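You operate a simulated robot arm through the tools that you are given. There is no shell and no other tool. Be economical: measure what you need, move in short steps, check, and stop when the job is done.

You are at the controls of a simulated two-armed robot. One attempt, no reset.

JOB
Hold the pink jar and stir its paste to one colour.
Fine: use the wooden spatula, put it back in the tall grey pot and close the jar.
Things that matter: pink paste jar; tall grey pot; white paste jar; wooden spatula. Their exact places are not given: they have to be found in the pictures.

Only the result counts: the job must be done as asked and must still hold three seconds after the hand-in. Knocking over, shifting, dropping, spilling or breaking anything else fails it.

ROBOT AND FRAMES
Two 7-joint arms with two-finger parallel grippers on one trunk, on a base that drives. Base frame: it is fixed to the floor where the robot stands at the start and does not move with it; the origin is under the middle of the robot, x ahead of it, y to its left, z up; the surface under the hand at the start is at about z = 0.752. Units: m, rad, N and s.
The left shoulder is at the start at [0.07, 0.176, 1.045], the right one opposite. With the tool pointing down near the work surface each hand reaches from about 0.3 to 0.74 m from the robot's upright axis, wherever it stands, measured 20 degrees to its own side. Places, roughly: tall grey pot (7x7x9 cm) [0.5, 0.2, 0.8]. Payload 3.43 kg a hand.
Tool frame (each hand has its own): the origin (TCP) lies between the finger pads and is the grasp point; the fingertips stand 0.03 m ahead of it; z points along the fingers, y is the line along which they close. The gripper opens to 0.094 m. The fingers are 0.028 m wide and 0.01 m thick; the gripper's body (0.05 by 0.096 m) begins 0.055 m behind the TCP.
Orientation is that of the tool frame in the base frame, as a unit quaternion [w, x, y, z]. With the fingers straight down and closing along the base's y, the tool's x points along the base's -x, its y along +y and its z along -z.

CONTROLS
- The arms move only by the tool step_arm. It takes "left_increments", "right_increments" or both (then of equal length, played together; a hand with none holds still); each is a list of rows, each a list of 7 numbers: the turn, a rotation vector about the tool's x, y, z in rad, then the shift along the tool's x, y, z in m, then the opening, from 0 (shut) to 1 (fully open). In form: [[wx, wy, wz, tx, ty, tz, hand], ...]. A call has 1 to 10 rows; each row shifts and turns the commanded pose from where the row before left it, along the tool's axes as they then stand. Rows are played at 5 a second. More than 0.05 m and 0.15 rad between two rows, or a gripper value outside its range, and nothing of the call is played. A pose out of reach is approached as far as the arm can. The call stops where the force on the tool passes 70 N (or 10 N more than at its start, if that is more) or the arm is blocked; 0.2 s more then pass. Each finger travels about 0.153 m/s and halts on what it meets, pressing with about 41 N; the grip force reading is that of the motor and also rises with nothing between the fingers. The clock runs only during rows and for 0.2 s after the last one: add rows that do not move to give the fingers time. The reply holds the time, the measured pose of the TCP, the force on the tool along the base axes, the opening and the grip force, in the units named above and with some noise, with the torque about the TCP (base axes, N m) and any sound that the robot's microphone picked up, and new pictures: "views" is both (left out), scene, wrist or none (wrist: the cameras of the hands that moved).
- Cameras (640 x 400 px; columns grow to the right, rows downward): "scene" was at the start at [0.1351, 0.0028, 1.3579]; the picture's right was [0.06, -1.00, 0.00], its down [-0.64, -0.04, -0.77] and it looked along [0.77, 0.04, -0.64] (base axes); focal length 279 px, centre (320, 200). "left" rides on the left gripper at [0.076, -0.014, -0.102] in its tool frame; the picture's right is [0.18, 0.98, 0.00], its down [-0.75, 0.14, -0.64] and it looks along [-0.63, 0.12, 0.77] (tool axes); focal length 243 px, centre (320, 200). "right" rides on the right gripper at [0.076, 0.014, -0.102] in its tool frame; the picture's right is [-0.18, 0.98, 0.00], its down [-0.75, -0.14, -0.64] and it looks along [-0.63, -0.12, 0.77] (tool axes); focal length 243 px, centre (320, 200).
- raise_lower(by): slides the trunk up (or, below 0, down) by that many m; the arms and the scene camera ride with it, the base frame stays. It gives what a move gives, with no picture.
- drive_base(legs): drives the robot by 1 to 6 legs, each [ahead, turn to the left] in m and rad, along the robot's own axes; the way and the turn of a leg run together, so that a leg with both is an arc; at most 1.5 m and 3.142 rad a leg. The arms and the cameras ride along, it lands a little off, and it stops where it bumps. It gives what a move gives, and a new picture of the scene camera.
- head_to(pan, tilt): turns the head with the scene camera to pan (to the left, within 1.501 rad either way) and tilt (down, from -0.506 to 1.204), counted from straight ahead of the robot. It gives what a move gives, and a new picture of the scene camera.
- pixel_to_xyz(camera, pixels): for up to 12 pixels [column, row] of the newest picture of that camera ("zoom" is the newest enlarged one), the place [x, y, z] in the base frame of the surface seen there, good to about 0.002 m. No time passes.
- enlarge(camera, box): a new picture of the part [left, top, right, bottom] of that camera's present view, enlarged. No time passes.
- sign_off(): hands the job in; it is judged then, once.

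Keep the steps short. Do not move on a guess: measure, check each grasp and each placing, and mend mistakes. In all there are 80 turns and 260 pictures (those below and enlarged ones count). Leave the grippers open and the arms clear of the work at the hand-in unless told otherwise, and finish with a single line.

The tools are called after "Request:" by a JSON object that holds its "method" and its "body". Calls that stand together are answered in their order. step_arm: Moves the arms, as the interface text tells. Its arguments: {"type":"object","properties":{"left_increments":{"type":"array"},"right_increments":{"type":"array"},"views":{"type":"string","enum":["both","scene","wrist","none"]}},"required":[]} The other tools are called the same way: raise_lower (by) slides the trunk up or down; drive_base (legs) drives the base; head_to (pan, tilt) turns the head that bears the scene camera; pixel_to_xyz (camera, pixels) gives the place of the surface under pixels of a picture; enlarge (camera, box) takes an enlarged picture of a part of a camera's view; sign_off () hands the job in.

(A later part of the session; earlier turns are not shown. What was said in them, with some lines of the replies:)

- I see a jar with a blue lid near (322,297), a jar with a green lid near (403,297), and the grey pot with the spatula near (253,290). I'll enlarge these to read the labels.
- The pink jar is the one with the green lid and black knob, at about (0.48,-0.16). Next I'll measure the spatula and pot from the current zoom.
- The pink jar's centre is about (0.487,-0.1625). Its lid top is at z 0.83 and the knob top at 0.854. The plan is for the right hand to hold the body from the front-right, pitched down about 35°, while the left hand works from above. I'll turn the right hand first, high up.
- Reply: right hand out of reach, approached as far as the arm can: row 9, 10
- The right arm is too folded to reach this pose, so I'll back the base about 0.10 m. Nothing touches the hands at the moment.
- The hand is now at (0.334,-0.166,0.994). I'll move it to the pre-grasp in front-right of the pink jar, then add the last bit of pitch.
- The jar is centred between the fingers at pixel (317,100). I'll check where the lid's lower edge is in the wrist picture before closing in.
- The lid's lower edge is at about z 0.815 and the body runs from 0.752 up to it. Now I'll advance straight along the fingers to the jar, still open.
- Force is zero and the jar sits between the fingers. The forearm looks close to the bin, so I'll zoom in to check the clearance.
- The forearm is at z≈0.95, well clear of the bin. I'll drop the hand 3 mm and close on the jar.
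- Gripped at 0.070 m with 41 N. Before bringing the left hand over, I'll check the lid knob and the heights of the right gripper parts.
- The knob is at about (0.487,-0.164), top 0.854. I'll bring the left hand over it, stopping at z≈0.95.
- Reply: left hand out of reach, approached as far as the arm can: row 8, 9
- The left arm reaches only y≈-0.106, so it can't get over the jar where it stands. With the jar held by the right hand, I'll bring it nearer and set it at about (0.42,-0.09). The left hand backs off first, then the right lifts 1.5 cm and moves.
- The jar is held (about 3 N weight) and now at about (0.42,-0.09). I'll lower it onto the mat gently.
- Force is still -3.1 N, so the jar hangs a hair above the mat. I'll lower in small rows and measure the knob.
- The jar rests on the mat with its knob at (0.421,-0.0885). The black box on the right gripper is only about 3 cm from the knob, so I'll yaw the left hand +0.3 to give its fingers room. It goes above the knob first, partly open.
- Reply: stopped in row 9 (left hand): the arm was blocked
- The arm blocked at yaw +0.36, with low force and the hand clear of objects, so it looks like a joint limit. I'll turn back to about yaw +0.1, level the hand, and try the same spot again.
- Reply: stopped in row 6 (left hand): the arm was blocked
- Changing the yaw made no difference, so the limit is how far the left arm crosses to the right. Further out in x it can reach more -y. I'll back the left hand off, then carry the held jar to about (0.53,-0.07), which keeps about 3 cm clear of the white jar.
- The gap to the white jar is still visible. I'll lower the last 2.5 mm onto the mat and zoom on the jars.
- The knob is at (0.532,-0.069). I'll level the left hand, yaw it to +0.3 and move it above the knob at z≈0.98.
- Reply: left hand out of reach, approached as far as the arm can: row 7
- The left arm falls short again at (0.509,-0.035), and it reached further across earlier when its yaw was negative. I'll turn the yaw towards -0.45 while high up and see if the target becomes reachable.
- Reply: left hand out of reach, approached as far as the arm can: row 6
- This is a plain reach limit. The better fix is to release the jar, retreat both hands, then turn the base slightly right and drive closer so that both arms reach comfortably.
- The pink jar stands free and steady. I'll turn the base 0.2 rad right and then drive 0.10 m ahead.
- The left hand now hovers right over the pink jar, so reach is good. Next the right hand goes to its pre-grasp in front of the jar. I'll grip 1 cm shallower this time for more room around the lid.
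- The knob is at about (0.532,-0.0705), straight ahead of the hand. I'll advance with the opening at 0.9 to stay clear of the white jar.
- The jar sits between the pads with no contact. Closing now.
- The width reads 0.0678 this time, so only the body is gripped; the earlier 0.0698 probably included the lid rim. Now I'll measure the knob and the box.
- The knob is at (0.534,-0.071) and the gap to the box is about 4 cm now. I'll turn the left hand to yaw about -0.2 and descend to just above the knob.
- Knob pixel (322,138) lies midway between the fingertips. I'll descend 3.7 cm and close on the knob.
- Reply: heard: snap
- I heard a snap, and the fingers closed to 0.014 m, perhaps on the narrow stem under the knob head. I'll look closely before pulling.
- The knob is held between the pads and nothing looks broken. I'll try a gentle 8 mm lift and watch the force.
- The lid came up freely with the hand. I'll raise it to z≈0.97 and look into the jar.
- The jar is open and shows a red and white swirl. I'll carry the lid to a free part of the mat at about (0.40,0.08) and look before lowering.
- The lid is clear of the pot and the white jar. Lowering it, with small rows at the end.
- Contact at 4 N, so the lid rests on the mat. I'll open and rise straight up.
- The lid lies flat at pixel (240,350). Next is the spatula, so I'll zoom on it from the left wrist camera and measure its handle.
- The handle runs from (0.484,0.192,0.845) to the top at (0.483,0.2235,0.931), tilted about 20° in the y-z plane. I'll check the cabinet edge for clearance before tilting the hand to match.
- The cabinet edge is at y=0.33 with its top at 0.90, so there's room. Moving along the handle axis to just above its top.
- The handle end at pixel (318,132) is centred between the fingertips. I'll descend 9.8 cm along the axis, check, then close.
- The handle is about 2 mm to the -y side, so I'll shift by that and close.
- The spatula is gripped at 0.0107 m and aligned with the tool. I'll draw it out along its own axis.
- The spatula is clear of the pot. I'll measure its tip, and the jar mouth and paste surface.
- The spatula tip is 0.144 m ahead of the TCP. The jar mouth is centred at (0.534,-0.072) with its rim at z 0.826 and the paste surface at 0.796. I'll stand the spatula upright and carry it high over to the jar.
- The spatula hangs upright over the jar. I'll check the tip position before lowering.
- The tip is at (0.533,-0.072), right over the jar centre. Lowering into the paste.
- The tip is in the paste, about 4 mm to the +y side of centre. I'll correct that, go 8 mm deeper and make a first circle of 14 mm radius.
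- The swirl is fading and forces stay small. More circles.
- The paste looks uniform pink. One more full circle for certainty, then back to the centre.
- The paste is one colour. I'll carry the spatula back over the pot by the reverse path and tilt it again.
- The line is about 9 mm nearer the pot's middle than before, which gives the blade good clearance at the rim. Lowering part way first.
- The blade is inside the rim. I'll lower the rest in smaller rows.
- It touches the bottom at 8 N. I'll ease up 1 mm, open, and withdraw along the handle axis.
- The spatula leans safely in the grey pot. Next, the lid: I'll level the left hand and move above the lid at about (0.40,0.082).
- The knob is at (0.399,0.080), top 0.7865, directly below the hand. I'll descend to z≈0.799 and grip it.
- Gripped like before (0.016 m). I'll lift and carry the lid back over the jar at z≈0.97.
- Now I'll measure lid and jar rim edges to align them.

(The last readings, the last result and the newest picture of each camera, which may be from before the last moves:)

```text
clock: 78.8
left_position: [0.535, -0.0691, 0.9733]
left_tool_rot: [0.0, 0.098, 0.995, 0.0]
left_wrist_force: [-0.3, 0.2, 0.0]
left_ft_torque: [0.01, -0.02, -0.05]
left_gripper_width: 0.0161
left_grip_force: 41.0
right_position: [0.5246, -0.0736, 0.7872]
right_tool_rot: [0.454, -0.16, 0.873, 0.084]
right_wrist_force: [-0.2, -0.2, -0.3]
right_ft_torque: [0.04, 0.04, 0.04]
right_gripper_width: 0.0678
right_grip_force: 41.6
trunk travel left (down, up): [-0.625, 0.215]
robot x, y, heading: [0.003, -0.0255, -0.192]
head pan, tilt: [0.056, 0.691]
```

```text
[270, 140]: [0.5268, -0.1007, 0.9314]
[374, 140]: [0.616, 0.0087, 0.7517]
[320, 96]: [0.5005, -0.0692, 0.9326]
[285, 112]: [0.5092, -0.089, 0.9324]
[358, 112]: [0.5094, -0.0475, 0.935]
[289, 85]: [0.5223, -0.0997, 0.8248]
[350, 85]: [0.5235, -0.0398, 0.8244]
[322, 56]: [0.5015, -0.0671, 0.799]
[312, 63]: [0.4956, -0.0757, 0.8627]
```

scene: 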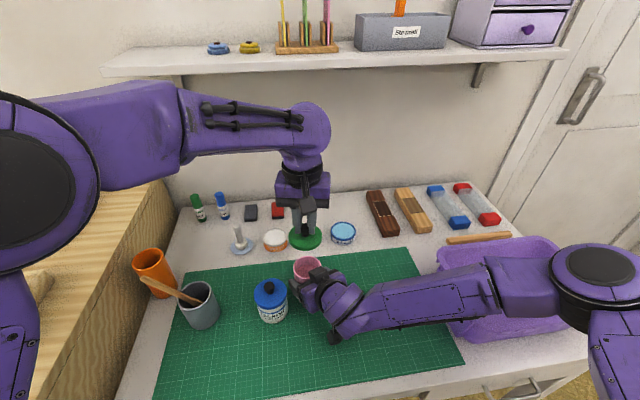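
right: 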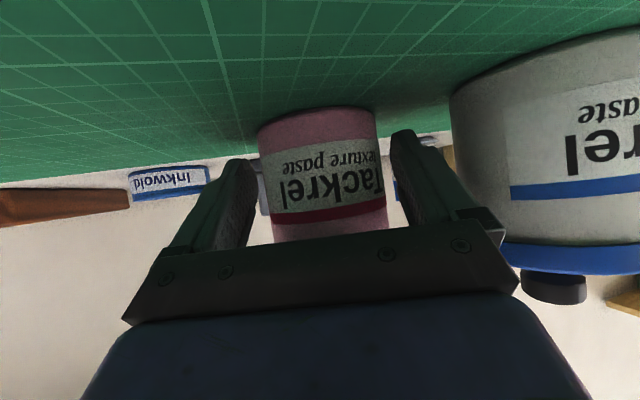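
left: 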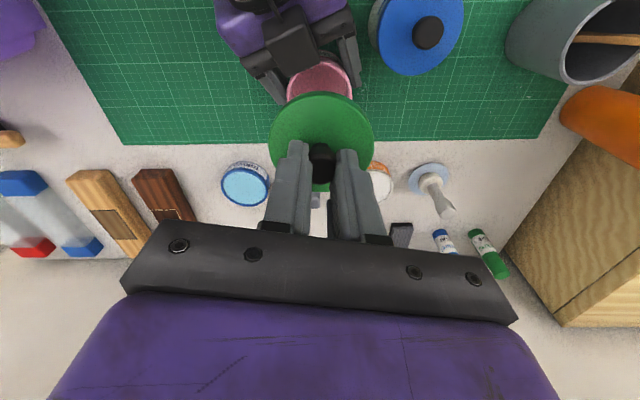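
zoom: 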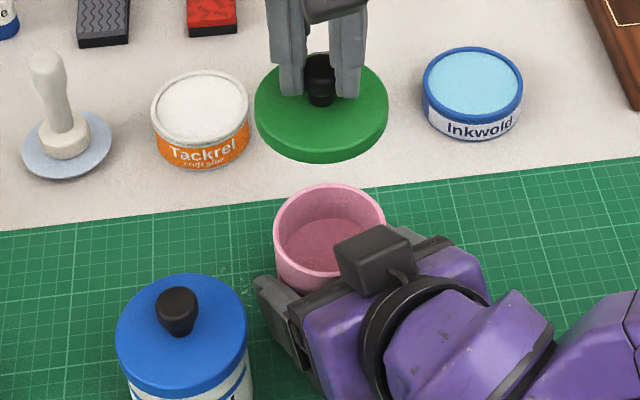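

The jar mouth centre is (0.5335,-0.071) and the lid centre (0.5345,-0.0685). I'll correct by 2.7 mm and lower to just above the rim.

Request:
{"method": "step_arm", "body": {"left_increments": [[0, 0, 0, 0.0005, -0.0027, 0.02, 0.05], [0, 0, 0, 0, 0, 0.04, 0.05], [0, 0, 0, 0, 0, 0.03, 0.05], [0, 0, 0, 0, 0, 0, 0.05]]}}

Request:
{"method": "enlarge", "body": {"camera": "left", "box": [240, 50, 400, 200]}}

Request:
{"method": "enlarge", "body": {"camera": "scene", "box": [270, 230, 340, 300]}}

```text
clock: 79.8
left_position: [0.5351, -0.0712, 0.8806]
left_tool_rot: [0.0, 0.097, 0.995, 0.0]
left_wrist_force: [-0.1, -0.2, -0.4]
left_ft_torque: [0.01, -0.01, 0.0]
left_gripper_width: 0.0159
left_grip_force: 40.6
right_position: [0.5249, -0.0735, 0.7876]
right_tool_rot: [0.454, -0.162, 0.872, 0.085]
right_wrist_force: [0.8, 0.7, -0.1]
right_ft_torque: [0.0, 0.0, 0.0]
right_gripper_width: 0.0675
right_grip_force: 41.1
trunk travel left (down, up): [-0.625, 0.215]
robot x, y, heading: [0.0023, -0.0206, -0.189]
head pan, tilt: [0.056, 0.691]
```

scene: 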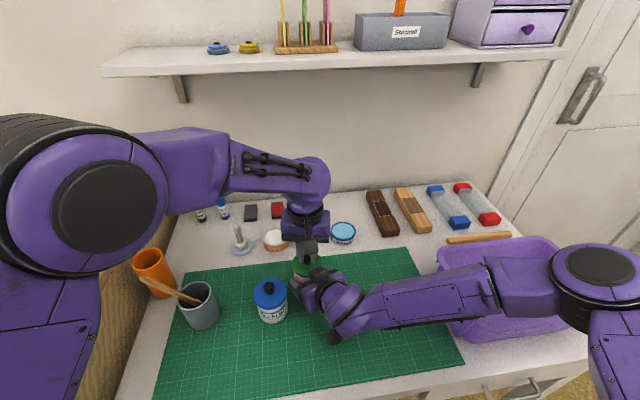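
left: 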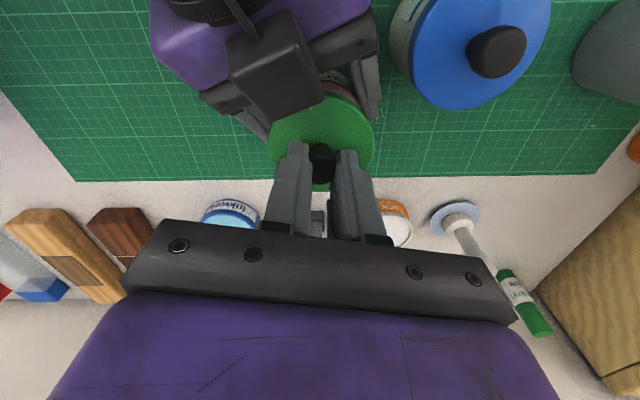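

```text
2.67 times, centred on (320, 125) of left
```

zoom: 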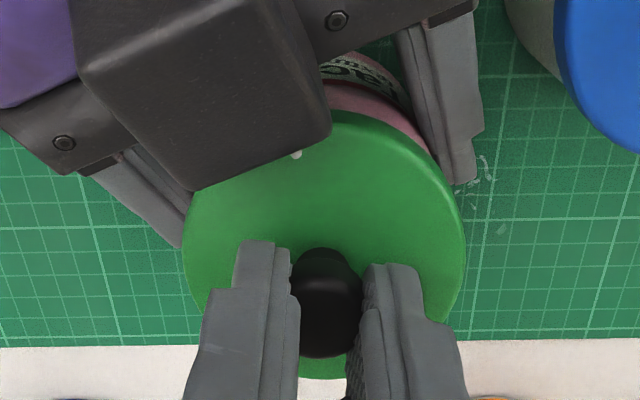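

```text
5.71 times, centred on (305, 265) of scene
```

zoom: 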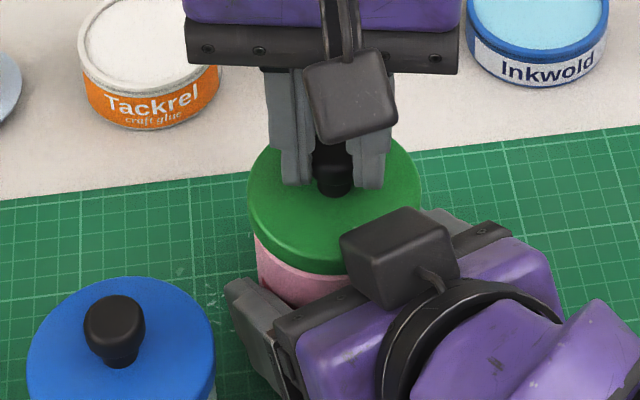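

The lid is aligned over the rim. Lowering in small rows, watching force.

Request:
{"method": "step_arm", "body": {"left_increments": [[0, 0, 0, 0, 0, 0.004, 0.05], [0, 0, 0, 0, 0, 0.003, 0.05], [0, 0, 0, 0, 0, 0.003, 0.05], [0, 0, 0, 0, 0, 0.002, 0.05], [0, 0, 0, 0, 0, 0, 0.05]], "views": "none"}}

Request:
{"method": "enlarge", "body": {"camera": "scene", "box": [270, 230, 340, 300]}}

```text
clock: 81.0
left_position: [0.5335, -0.0707, 0.8692]
left_tool_rot: [0.0, 0.097, 0.995, 0.001]
left_wrist_force: [0.5, 0.0, 1.0]
left_ft_torque: [-0.02, 0.01, 0.02]
left_gripper_width: 0.016
left_grip_force: 40.9
right_position: [0.5244, -0.0734, 0.7873]
right_tool_rot: [0.454, -0.161, 0.872, 0.085]
right_wrist_force: [0.5, -0.4, -0.6]
right_ft_torque: [-0.02, -0.07, -0.02]
right_gripper_width: 0.0675
right_grip_force: 41.1
trunk travel left (down, up): [-0.625, 0.215]
robot x, y, heading: [0.0005, -0.0222, -0.196]
head pan, tilt: [0.056, 0.691]
```

```text
5.71 times, centred on (305, 265) of scene
```

zoom: 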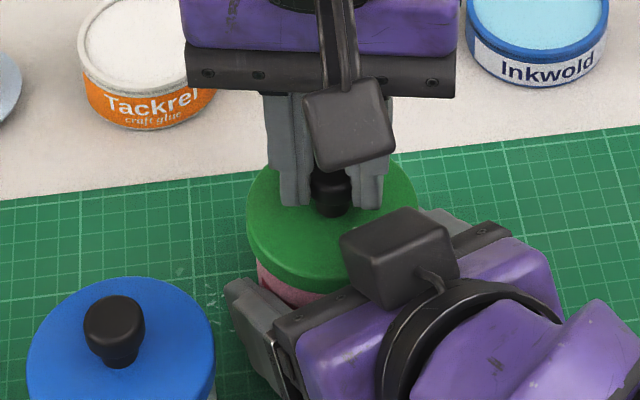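

Request:
{"method": "step_arm", "body": {"left_increments": [[0, 0, 0, 0, 0, 0.001, 0.05], [0, 0, 0, 0, 0, 0.001, 0.05], [0, 0, 0, 0, 0, 0.001, 0.05], [0, 0, 0, 0, 0, 0, 0.05]], "views": "none"}}

Request:
{"method": "pixel_to_xyz", "body": {"camera": "scene", "pixels": [[305, 273], [302, 271]]}}

```text
clock: 82.0
left_position: [0.5328, -0.0702, 0.8677]
left_tool_rot: [0.001, 0.097, 0.995, 0.0]
left_wrist_force: [1.8, 2.7, 6.5]
left_ft_torque: [0.09, -0.1, 0.09]
left_gripper_width: 0.0149
left_grip_force: 41.0
right_position: [0.5247, -0.0741, 0.7874]
right_tool_rot: [0.455, -0.161, 0.872, 0.084]
right_wrist_force: [0.7, -1.4, -0.2]
right_ft_torque: [0.01, 0.17, -0.06]
right_gripper_width: 0.0675
right_grip_force: 41.2
trunk travel left (down, up): [-0.625, 0.215]
robot x, y, heading: [-0.0014, -0.0197, -0.196]
head pan, tilt: [0.056, 0.691]
```

```text
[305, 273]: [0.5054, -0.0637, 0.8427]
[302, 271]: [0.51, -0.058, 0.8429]
```

Contact at 6.5 N at the seated height. I'll press a little further in case it needs to snap on.

Request:
{"method": "step_arm", "body": {"left_increments": [[0, 0, 0, 0, 0, 0.0015, 0.05], [0, 0, 0, 0, 0, 0.0015, 0.05], [0, 0, 0, 0, 0, 0.0015, 0.05], [0, 0, 0, 0, 0, 0, 0.05]], "views": "wrist"}}

Request:
{"method": "enlarge", "body": {"camera": "scene", "box": [270, 230, 340, 300]}}

Request:
{"method": "pixel_to_xyz", "body": {"camera": "zoom", "pixels": [[290, 240], [262, 215], [400, 200], [335, 255], [300, 290]]}}

```text
clock: 83.0
left_position: [0.5333, -0.0708, 0.8654]
left_tool_rot: [0.003, 0.098, 0.995, -0.002]
left_wrist_force: [-8.3, -1.3, 49.5]
left_ft_torque: [-0.06, 0.17, 0.06]
left_gripper_width: 0.0164
left_grip_force: 40.8
right_position: [0.5236, -0.0733, 0.7874]
right_tool_rot: [0.455, -0.161, 0.872, 0.083]
right_wrist_force: [18.2, 2.0, -22.5]
right_ft_torque: [-0.34, 0.58, -0.07]
right_gripper_width: 0.0676
right_grip_force: 41.4
trunk travel left (down, up): [-0.625, 0.215]
robot x, y, heading: [0.0005, -0.0197, -0.195]
head pan, tilt: [0.056, 0.691]
```

left: 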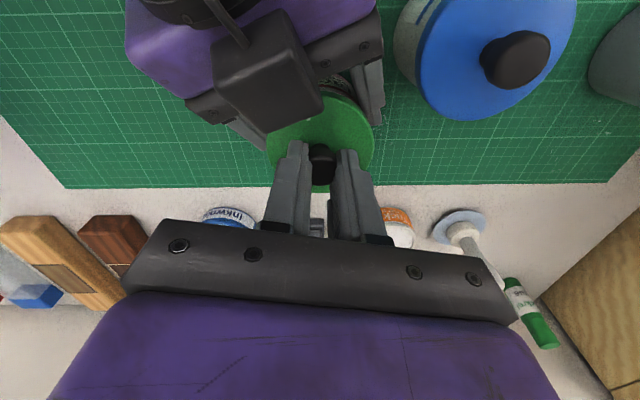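

```text
5.71 times, centred on (305, 265) of scene
```

zoom: 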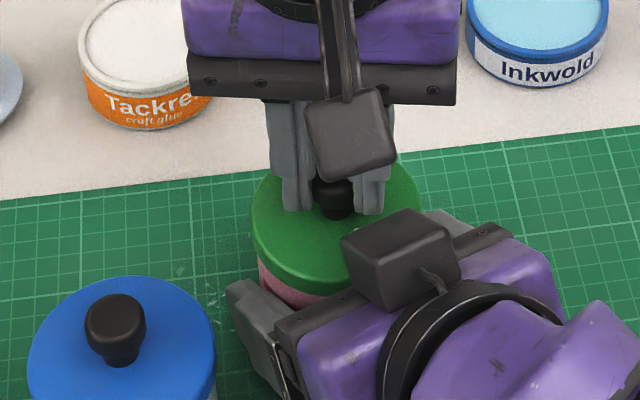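

```text
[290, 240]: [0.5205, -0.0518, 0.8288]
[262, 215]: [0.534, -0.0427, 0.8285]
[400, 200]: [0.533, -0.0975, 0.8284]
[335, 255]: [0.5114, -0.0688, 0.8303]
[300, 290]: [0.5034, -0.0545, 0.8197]
```

Pressed to 49 N with the lid flat at z 0.829, so it is fully seated. I'll relieve the push, open and rise.

Request:
{"method": "step_arm", "body": {"left_increments": [[0, 0, 0, 0, 0, -0.002, 0.05], [0, 0, 0, 0, 0, -0.0015, 0.05], [0, 0, 0, 0, 0, 0, 0.25], [0, 0, 0, 0, 0, 0, 0.42], [0, 0, 0, 0, 0, 0, 0.42], [0, 0, 0, 0, 0, -0.02, 0.42], [0, 0, 0, 0, 0, -0.04, 0.42], [0, 0, 0, 0, 0, -0.04, 0.42], [0, 0, 0, 0, 0, -0.04, 0.42], [0, 0, 0, 0, 0, -0.04, 0.42]]}}

Request:
{"method": "enlarge", "body": {"camera": "scene", "box": [270, 230, 340, 300]}}

Request:
{"method": "pixel_to_xyz", "body": {"camera": "zoom", "pixels": [[290, 240], [262, 215], [400, 200], [335, 145], [333, 170], [333, 185]]}}

```text
clock: 85.2
left_position: [0.5331, -0.0713, 1.0451]
left_tool_rot: [0.0, 0.098, 0.995, 0.0]
left_wrist_force: [0.0, -0.1, 0.3]
left_ft_torque: [0.02, 0.03, -0.03]
left_gripper_width: 0.0395
left_grip_force: 0.0
right_position: [0.5229, -0.0744, 0.7877]
right_tool_rot: [0.454, -0.161, 0.872, 0.085]
right_wrist_force: [-1.0, -0.1, 0.2]
right_ft_torque: [-0.08, 0.1, -0.04]
right_gripper_width: 0.0676
right_grip_force: 40.8
trunk travel left (down, up): [-0.625, 0.215]
robot x, y, heading: [0.0022, -0.0232, -0.196]
head pan, tilt: [0.056, 0.691]
heard: snap
```

scene: 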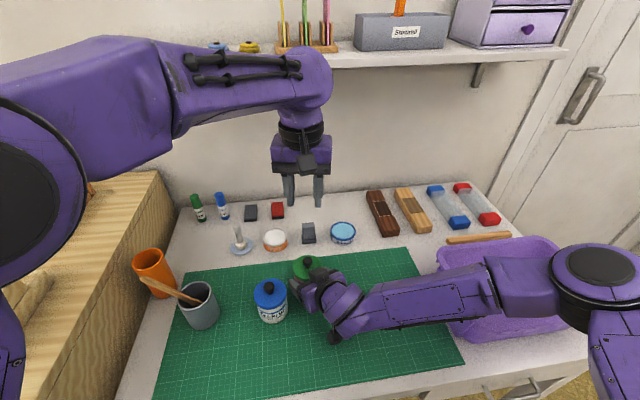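
left: 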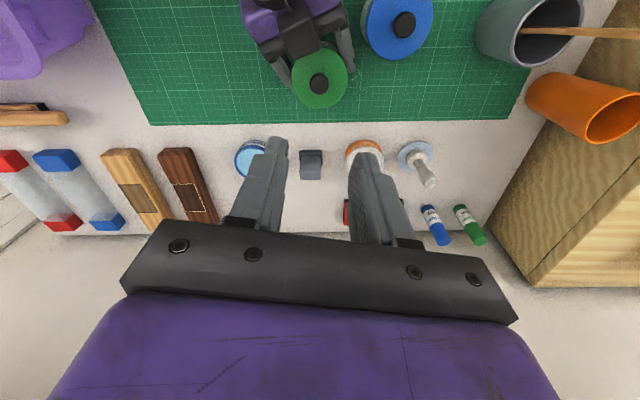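

```text
5.71 times, centred on (305, 265) of scene
```

zoom: 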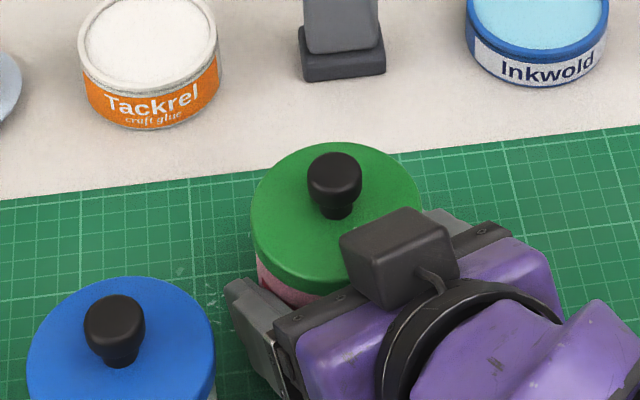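

```text
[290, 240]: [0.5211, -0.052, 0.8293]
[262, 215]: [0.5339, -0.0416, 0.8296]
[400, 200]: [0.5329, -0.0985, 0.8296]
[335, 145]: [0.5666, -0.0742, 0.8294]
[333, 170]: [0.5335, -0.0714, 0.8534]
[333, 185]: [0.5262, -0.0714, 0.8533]
```

A snap sounded again on release, so the lid has latched. It's flat at z 0.8295 and centred. I'd like to put the jar back in its first place, so I'll check the right arm's height over the bin first.

Request:
{"method": "pixel_to_xyz", "body": {"camera": "scene", "pixels": [[600, 265], [565, 300], [540, 315], [480, 320], [500, 345], [620, 340], [540, 250], [460, 280]]}}

Request:
{"method": "enlarge", "body": {"camera": "scene", "box": [420, 220, 640, 380]}}

```text
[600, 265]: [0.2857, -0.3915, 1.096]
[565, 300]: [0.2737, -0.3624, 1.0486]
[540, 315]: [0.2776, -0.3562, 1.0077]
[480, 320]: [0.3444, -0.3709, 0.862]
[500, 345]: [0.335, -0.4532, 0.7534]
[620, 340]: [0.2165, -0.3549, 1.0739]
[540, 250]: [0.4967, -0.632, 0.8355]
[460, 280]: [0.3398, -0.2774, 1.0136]
```

```text
2.50 times, centred on (530, 300) of scene
```

zoom: 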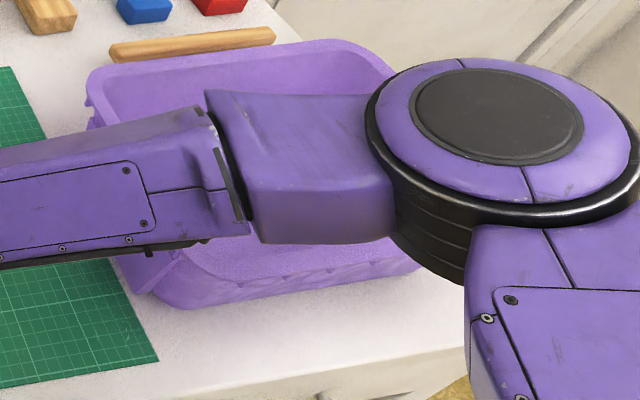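

The elbow is at z≥1.0, well above the bin. I'll lift the jar 1.3 cm and carry it back to about (0.487,-0.1625).

Request:
{"method": "step_arm", "body": {"right_increments": [[0, 0, 0, -0.0053, 0, -0.0037, 0.6], [0, 0, 0, -0.0053, 0, -0.0037, 0.6], [0, 0, 0, 0.0109, -0.0172, -0.0156, 0.6], [0, 0, 0, 0.0109, -0.0172, -0.0156, 0.6], [0, 0, 0, 0.0109, -0.0172, -0.0156, 0.6], [0, 0, 0, 0.0109, -0.0172, -0.0156, 0.6], [0, 0, 0, 0.0045, 0, 0.0032, 0.6], [0, 0, 0, 0.004, 0, 0.0027, 0.6], [0, 0, 0, 0, 0, 0, 0.6]]}}

Request:
{"method": "enlarge", "body": {"camera": "scene", "box": [290, 250, 390, 340]}}

```text
clock: 87.2
left_position: [0.535, -0.0708, 1.045]
left_tool_rot: [0.0, 0.098, 0.995, 0.0]
left_wrist_force: [0.2, -1.4, -0.2]
left_ft_torque: [0.02, 0.0, -0.03]
left_gripper_width: 0.0392
left_grip_force: 0.0
right_position: [0.4771, -0.1657, 0.7894]
right_tool_rot: [0.454, -0.162, 0.872, 0.085]
right_wrist_force: [0.2, -0.3, -3.1]
right_ft_torque: [-0.02, 0.03, 0.0]
right_gripper_width: 0.0674
right_grip_force: 41.0
trunk travel left (down, up): [-0.625, 0.215]
robot x, y, heading: [-0.0008, -0.0217, -0.19]
head pan, tilt: [0.056, 0.691]
```

scene: 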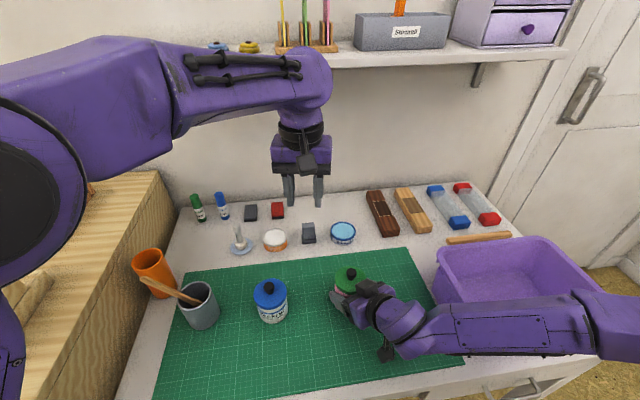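
right: 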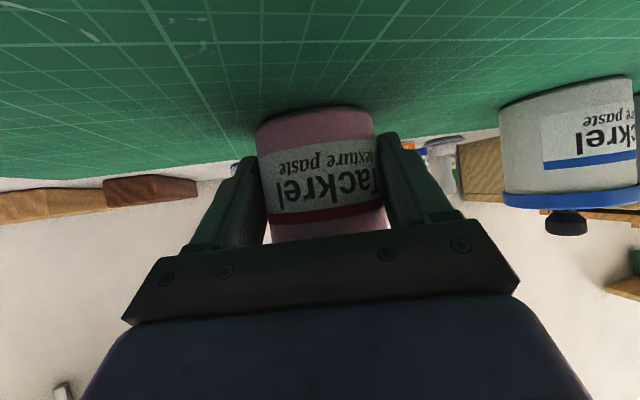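

```text
4.44 times, centred on (340, 295) of scene
```

zoom: 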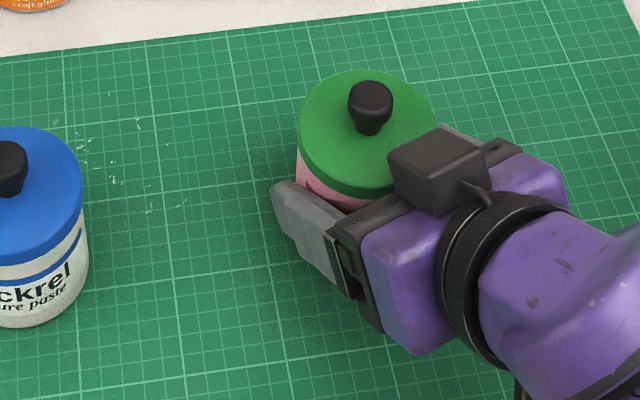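

Still hanging (-3.1 N). I'll lower in 0.7 mm steps onto the mat.

Request:
{"method": "step_arm", "body": {"right_increments": [[0, 0, 0, 0.0006, 0, 0.0004, 0.6], [0, 0, 0, 0.0006, 0, 0.0004, 0.6], [0, 0, 0, 0.0004, 0, 0.0003, 0.6], [0, 0, 0, 0, 0, 0, 0.6]], "views": "none"}}

```text
clock: 88.2
left_position: [0.5337, -0.0709, 1.0441]
left_tool_rot: [0.001, 0.098, 0.995, 0.0]
left_wrist_force: [0.5, 0.2, 0.2]
left_ft_torque: [0.0, 0.01, 0.02]
left_gripper_width: 0.0395
left_grip_force: 0.0
right_position: [0.4775, -0.1658, 0.7873]
right_tool_rot: [0.454, -0.161, 0.872, 0.084]
right_wrist_force: [-0.1, 0.0, -2.4]
right_ft_torque: [-0.03, 0.02, 0.0]
right_gripper_width: 0.0674
right_grip_force: 41.0
trunk travel left (down, up): [-0.625, 0.215]
robot x, y, heading: [0.0039, -0.0192, -0.193]
head pan, tilt: [0.056, 0.691]
```

Request:
{"method": "step_arm", "body": {"right_increments": [[0, 0, 0, 0.0005, 0, 0.0003, 0.6], [0, 0, 0, 0.0005, 0, 0.0003, 0.6], [0, 0, 0, 0, 0, 0, 0.6]], "views": "none"}}

```text
clock: 89.0
left_position: [0.5345, -0.07, 1.0452]
left_tool_rot: [-0.001, 0.098, 0.995, 0.0]
left_wrist_force: [-0.5, 1.1, -0.2]
left_ft_torque: [-0.01, 0.01, -0.02]
left_gripper_width: 0.0394
left_grip_force: 0.1
right_position: [0.4767, -0.1651, 0.7885]
right_tool_rot: [0.454, -0.16, 0.873, 0.084]
right_wrist_force: [0.6, 0.9, -3.1]
right_ft_torque: [0.0, 0.04, 0.02]
right_gripper_width: 0.0675
right_grip_force: 40.8
trunk travel left (down, up): [-0.625, 0.215]
robot x, y, heading: [0.0013, -0.0219, -0.195]
head pan, tilt: [0.056, 0.691]
```

Request:
{"method": "step_arm", "body": {"right_increments": [[0, 0, 0, 0.0006, 0, 0.0004, 0.6], [0, 0, 0, 0.0006, 0, 0.0004, 0.6], [0, 0, 0, 0, 0, 0, 0.6]], "views": "none"}}

```text
clock: 89.8
left_position: [0.5336, -0.0698, 1.0455]
left_tool_rot: [0.0, 0.097, 0.995, 0.001]
left_wrist_force: [-0.8, 0.5, 0.2]
left_ft_torque: [0.01, -0.02, -0.01]
left_gripper_width: 0.0393
left_grip_force: 0.1
right_position: [0.4772, -0.1656, 0.7879]
right_tool_rot: [0.455, -0.161, 0.872, 0.084]
right_wrist_force: [-1.3, -0.5, 4.6]
right_ft_torque: [-0.1, 0.14, 0.0]
right_gripper_width: 0.0674
right_grip_force: 41.0
trunk travel left (down, up): [-0.625, 0.215]
robot x, y, heading: [-0.0003, -0.0196, -0.197]
head pan, tilt: [0.056, 0.691]
```

Resting now (+4.6 N). I'll open the right hand, back straight out, then rise.

Request:
{"method": "step_arm", "body": {"right_increments": [[0, 0, 0, 0, 0, 0, 0.75], [0, 0, 0, 0, 0, 0, 0.9], [0, 0, 0, 0, 0, 0, 1], [0, 0, 0, 0, 0, 0, 1], [0, 0, 0, 0, 0, -0.03, 1], [0, 0, 0, 0, 0, -0.035, 1], [0, 0, 0, 0, 0, -0.035, 1], [0, 0, 0, -0.027, 0, -0.019, 1], [0, 0, 0, -0.027, 0, -0.019, 1], [0, 0, 0, 0, 0, 0, 1]]}}

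Request:
{"method": "enlarge", "body": {"camera": "scene", "box": [290, 240, 390, 340]}}

```text
clock: 92.0
left_position: [0.5338, -0.0713, 1.0441]
left_tool_rot: [0.0, 0.097, 0.995, 0.0]
left_wrist_force: [-0.4, -0.3, 0.0]
left_ft_torque: [-0.01, -0.02, 0.0]
left_gripper_width: 0.0396
left_grip_force: 0.0
right_position: [0.4186, -0.1938, 0.9073]
right_tool_rot: [0.454, -0.161, 0.872, 0.084]
right_wrist_force: [0.1, 0.3, 0.6]
right_ft_torque: [-0.01, 0.02, -0.03]
right_gripper_width: 0.0938
right_grip_force: 0.1
right hand out of reach, approached as far as the arm can: row 8, 9
trunk travel left (down, up): [-0.625, 0.215]
robot x, y, heading: [0.0029, -0.0184, -0.192]
head pan, tilt: [0.056, 0.691]
```

scene: 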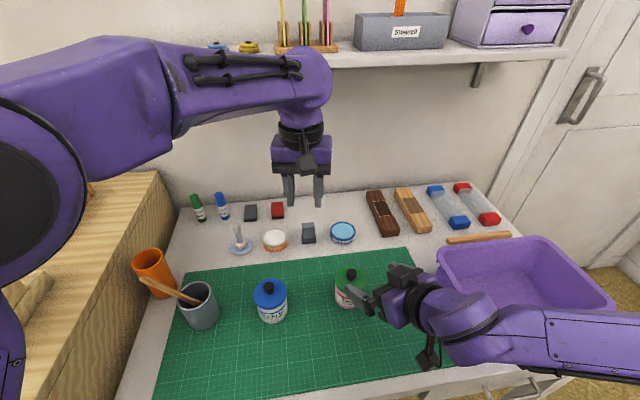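
right: 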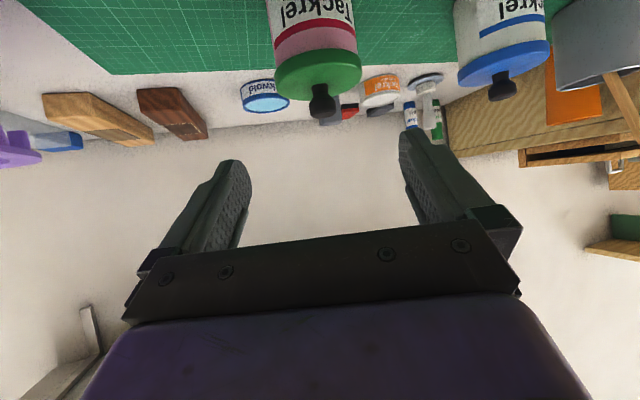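

```text
4.00 times, centred on (340, 290) of scene
5 turns are left
```

zoom: 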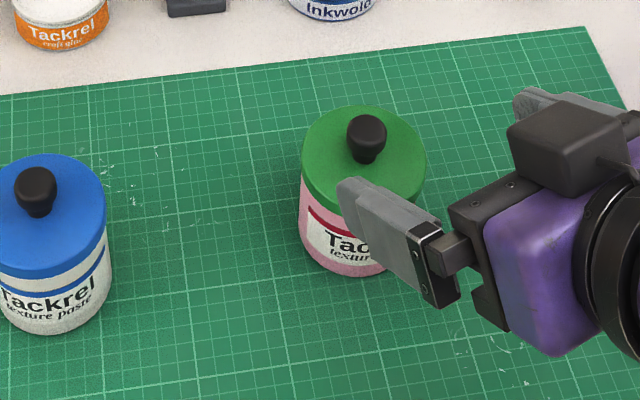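

The jar is closed and standing at its first place. I'll back the base 0.15 m so both arms are well clear.

Request:
{"method": "drive_base", "body": {"legs": [[-0.15, 0]]}}

```text
clock: 93.4
left_position: [0.3895, -0.0411, 1.0467]
left_tool_rot: [0.001, 0.098, 0.995, 0.0]
left_wrist_force: [-0.3, -0.4, 0.4]
left_ft_torque: [-0.03, -0.02, -0.04]
left_gripper_width: 0.0394
left_grip_force: 0.0
right_position: [0.2738, -0.1634, 0.9075]
right_tool_rot: [0.454, -0.163, 0.872, 0.086]
right_wrist_force: [0.5, -0.7, 0.4]
right_ft_torque: [0.03, 0.0, -0.02]
right_gripper_width: 0.0939
right_grip_force: 0.2
trunk travel left (down, up): [-0.625, 0.215]
robot x, y, heading: [-0.142, 0.0073, -0.195]
head pan, tilt: [0.056, 0.691]
4 turns are left
```

scene: 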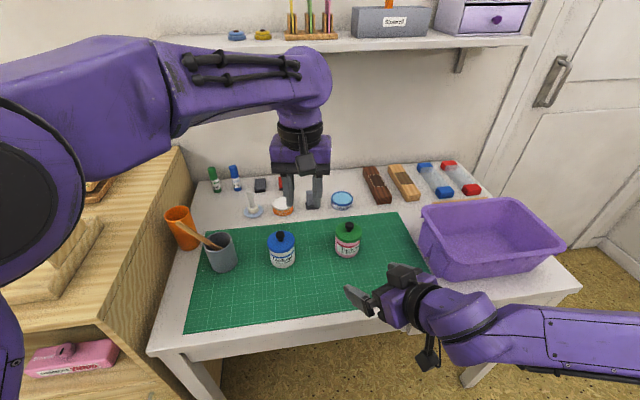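

Everything stands in place: jar closed at (347,240), spatula in the grey pot. I'll open the left gripper fully and raise it a little.

Request:
{"method": "step_arm", "body": {"left_increments": [[0, 0, 0, 0, 0, -0.02, 0.7], [0, 0, 0, 0, 0, -0.02, 1], [0, 0, 0, 0, 0, 0, 1], [0, 0, 0, 0, 0, 0, 1]], "views": "scene"}}

```text
clock: 94.4
left_position: [0.3893, -0.0435, 1.0879]
left_tool_rot: [-0.001, 0.098, 0.995, 0.0]
left_wrist_force: [0.4, 0.6, 1.0]
left_ft_torque: [0.02, -0.01, 0.04]
left_gripper_width: 0.0939
left_grip_force: 0.0
right_position: [0.2728, -0.1645, 0.9076]
right_tool_rot: [0.454, -0.161, 0.872, 0.085]
right_wrist_force: [-0.1, -0.6, 0.3]
right_ft_torque: [0.0, 0.02, 0.01]
right_gripper_width: 0.0939
right_grip_force: 0.1
trunk travel left (down, up): [-0.625, 0.215]
robot x, y, heading: [-0.1428, 0.0091, -0.202]
head pan, tilt: [0.056, 0.691]
3 turns are left
```

scene: 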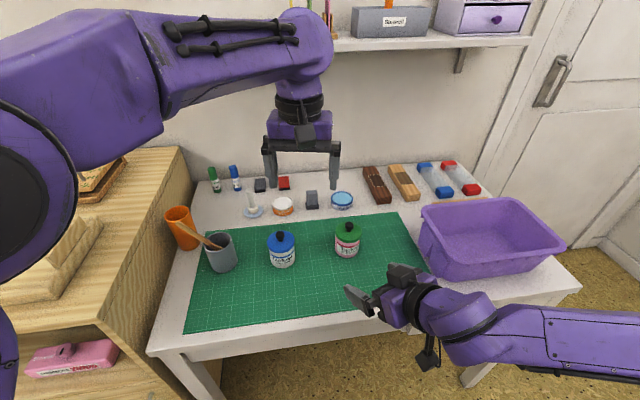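

Both grippers are open and clear, and all objects stand in place. Handing in.

Request:
{"method": "sign_off", "body": {}}

```text
The job is handed in.
```

The pink jar's paste is stirred to one colour, the wooden spatula is back in the tall grey pot, and the jar is closed and back in its first place.
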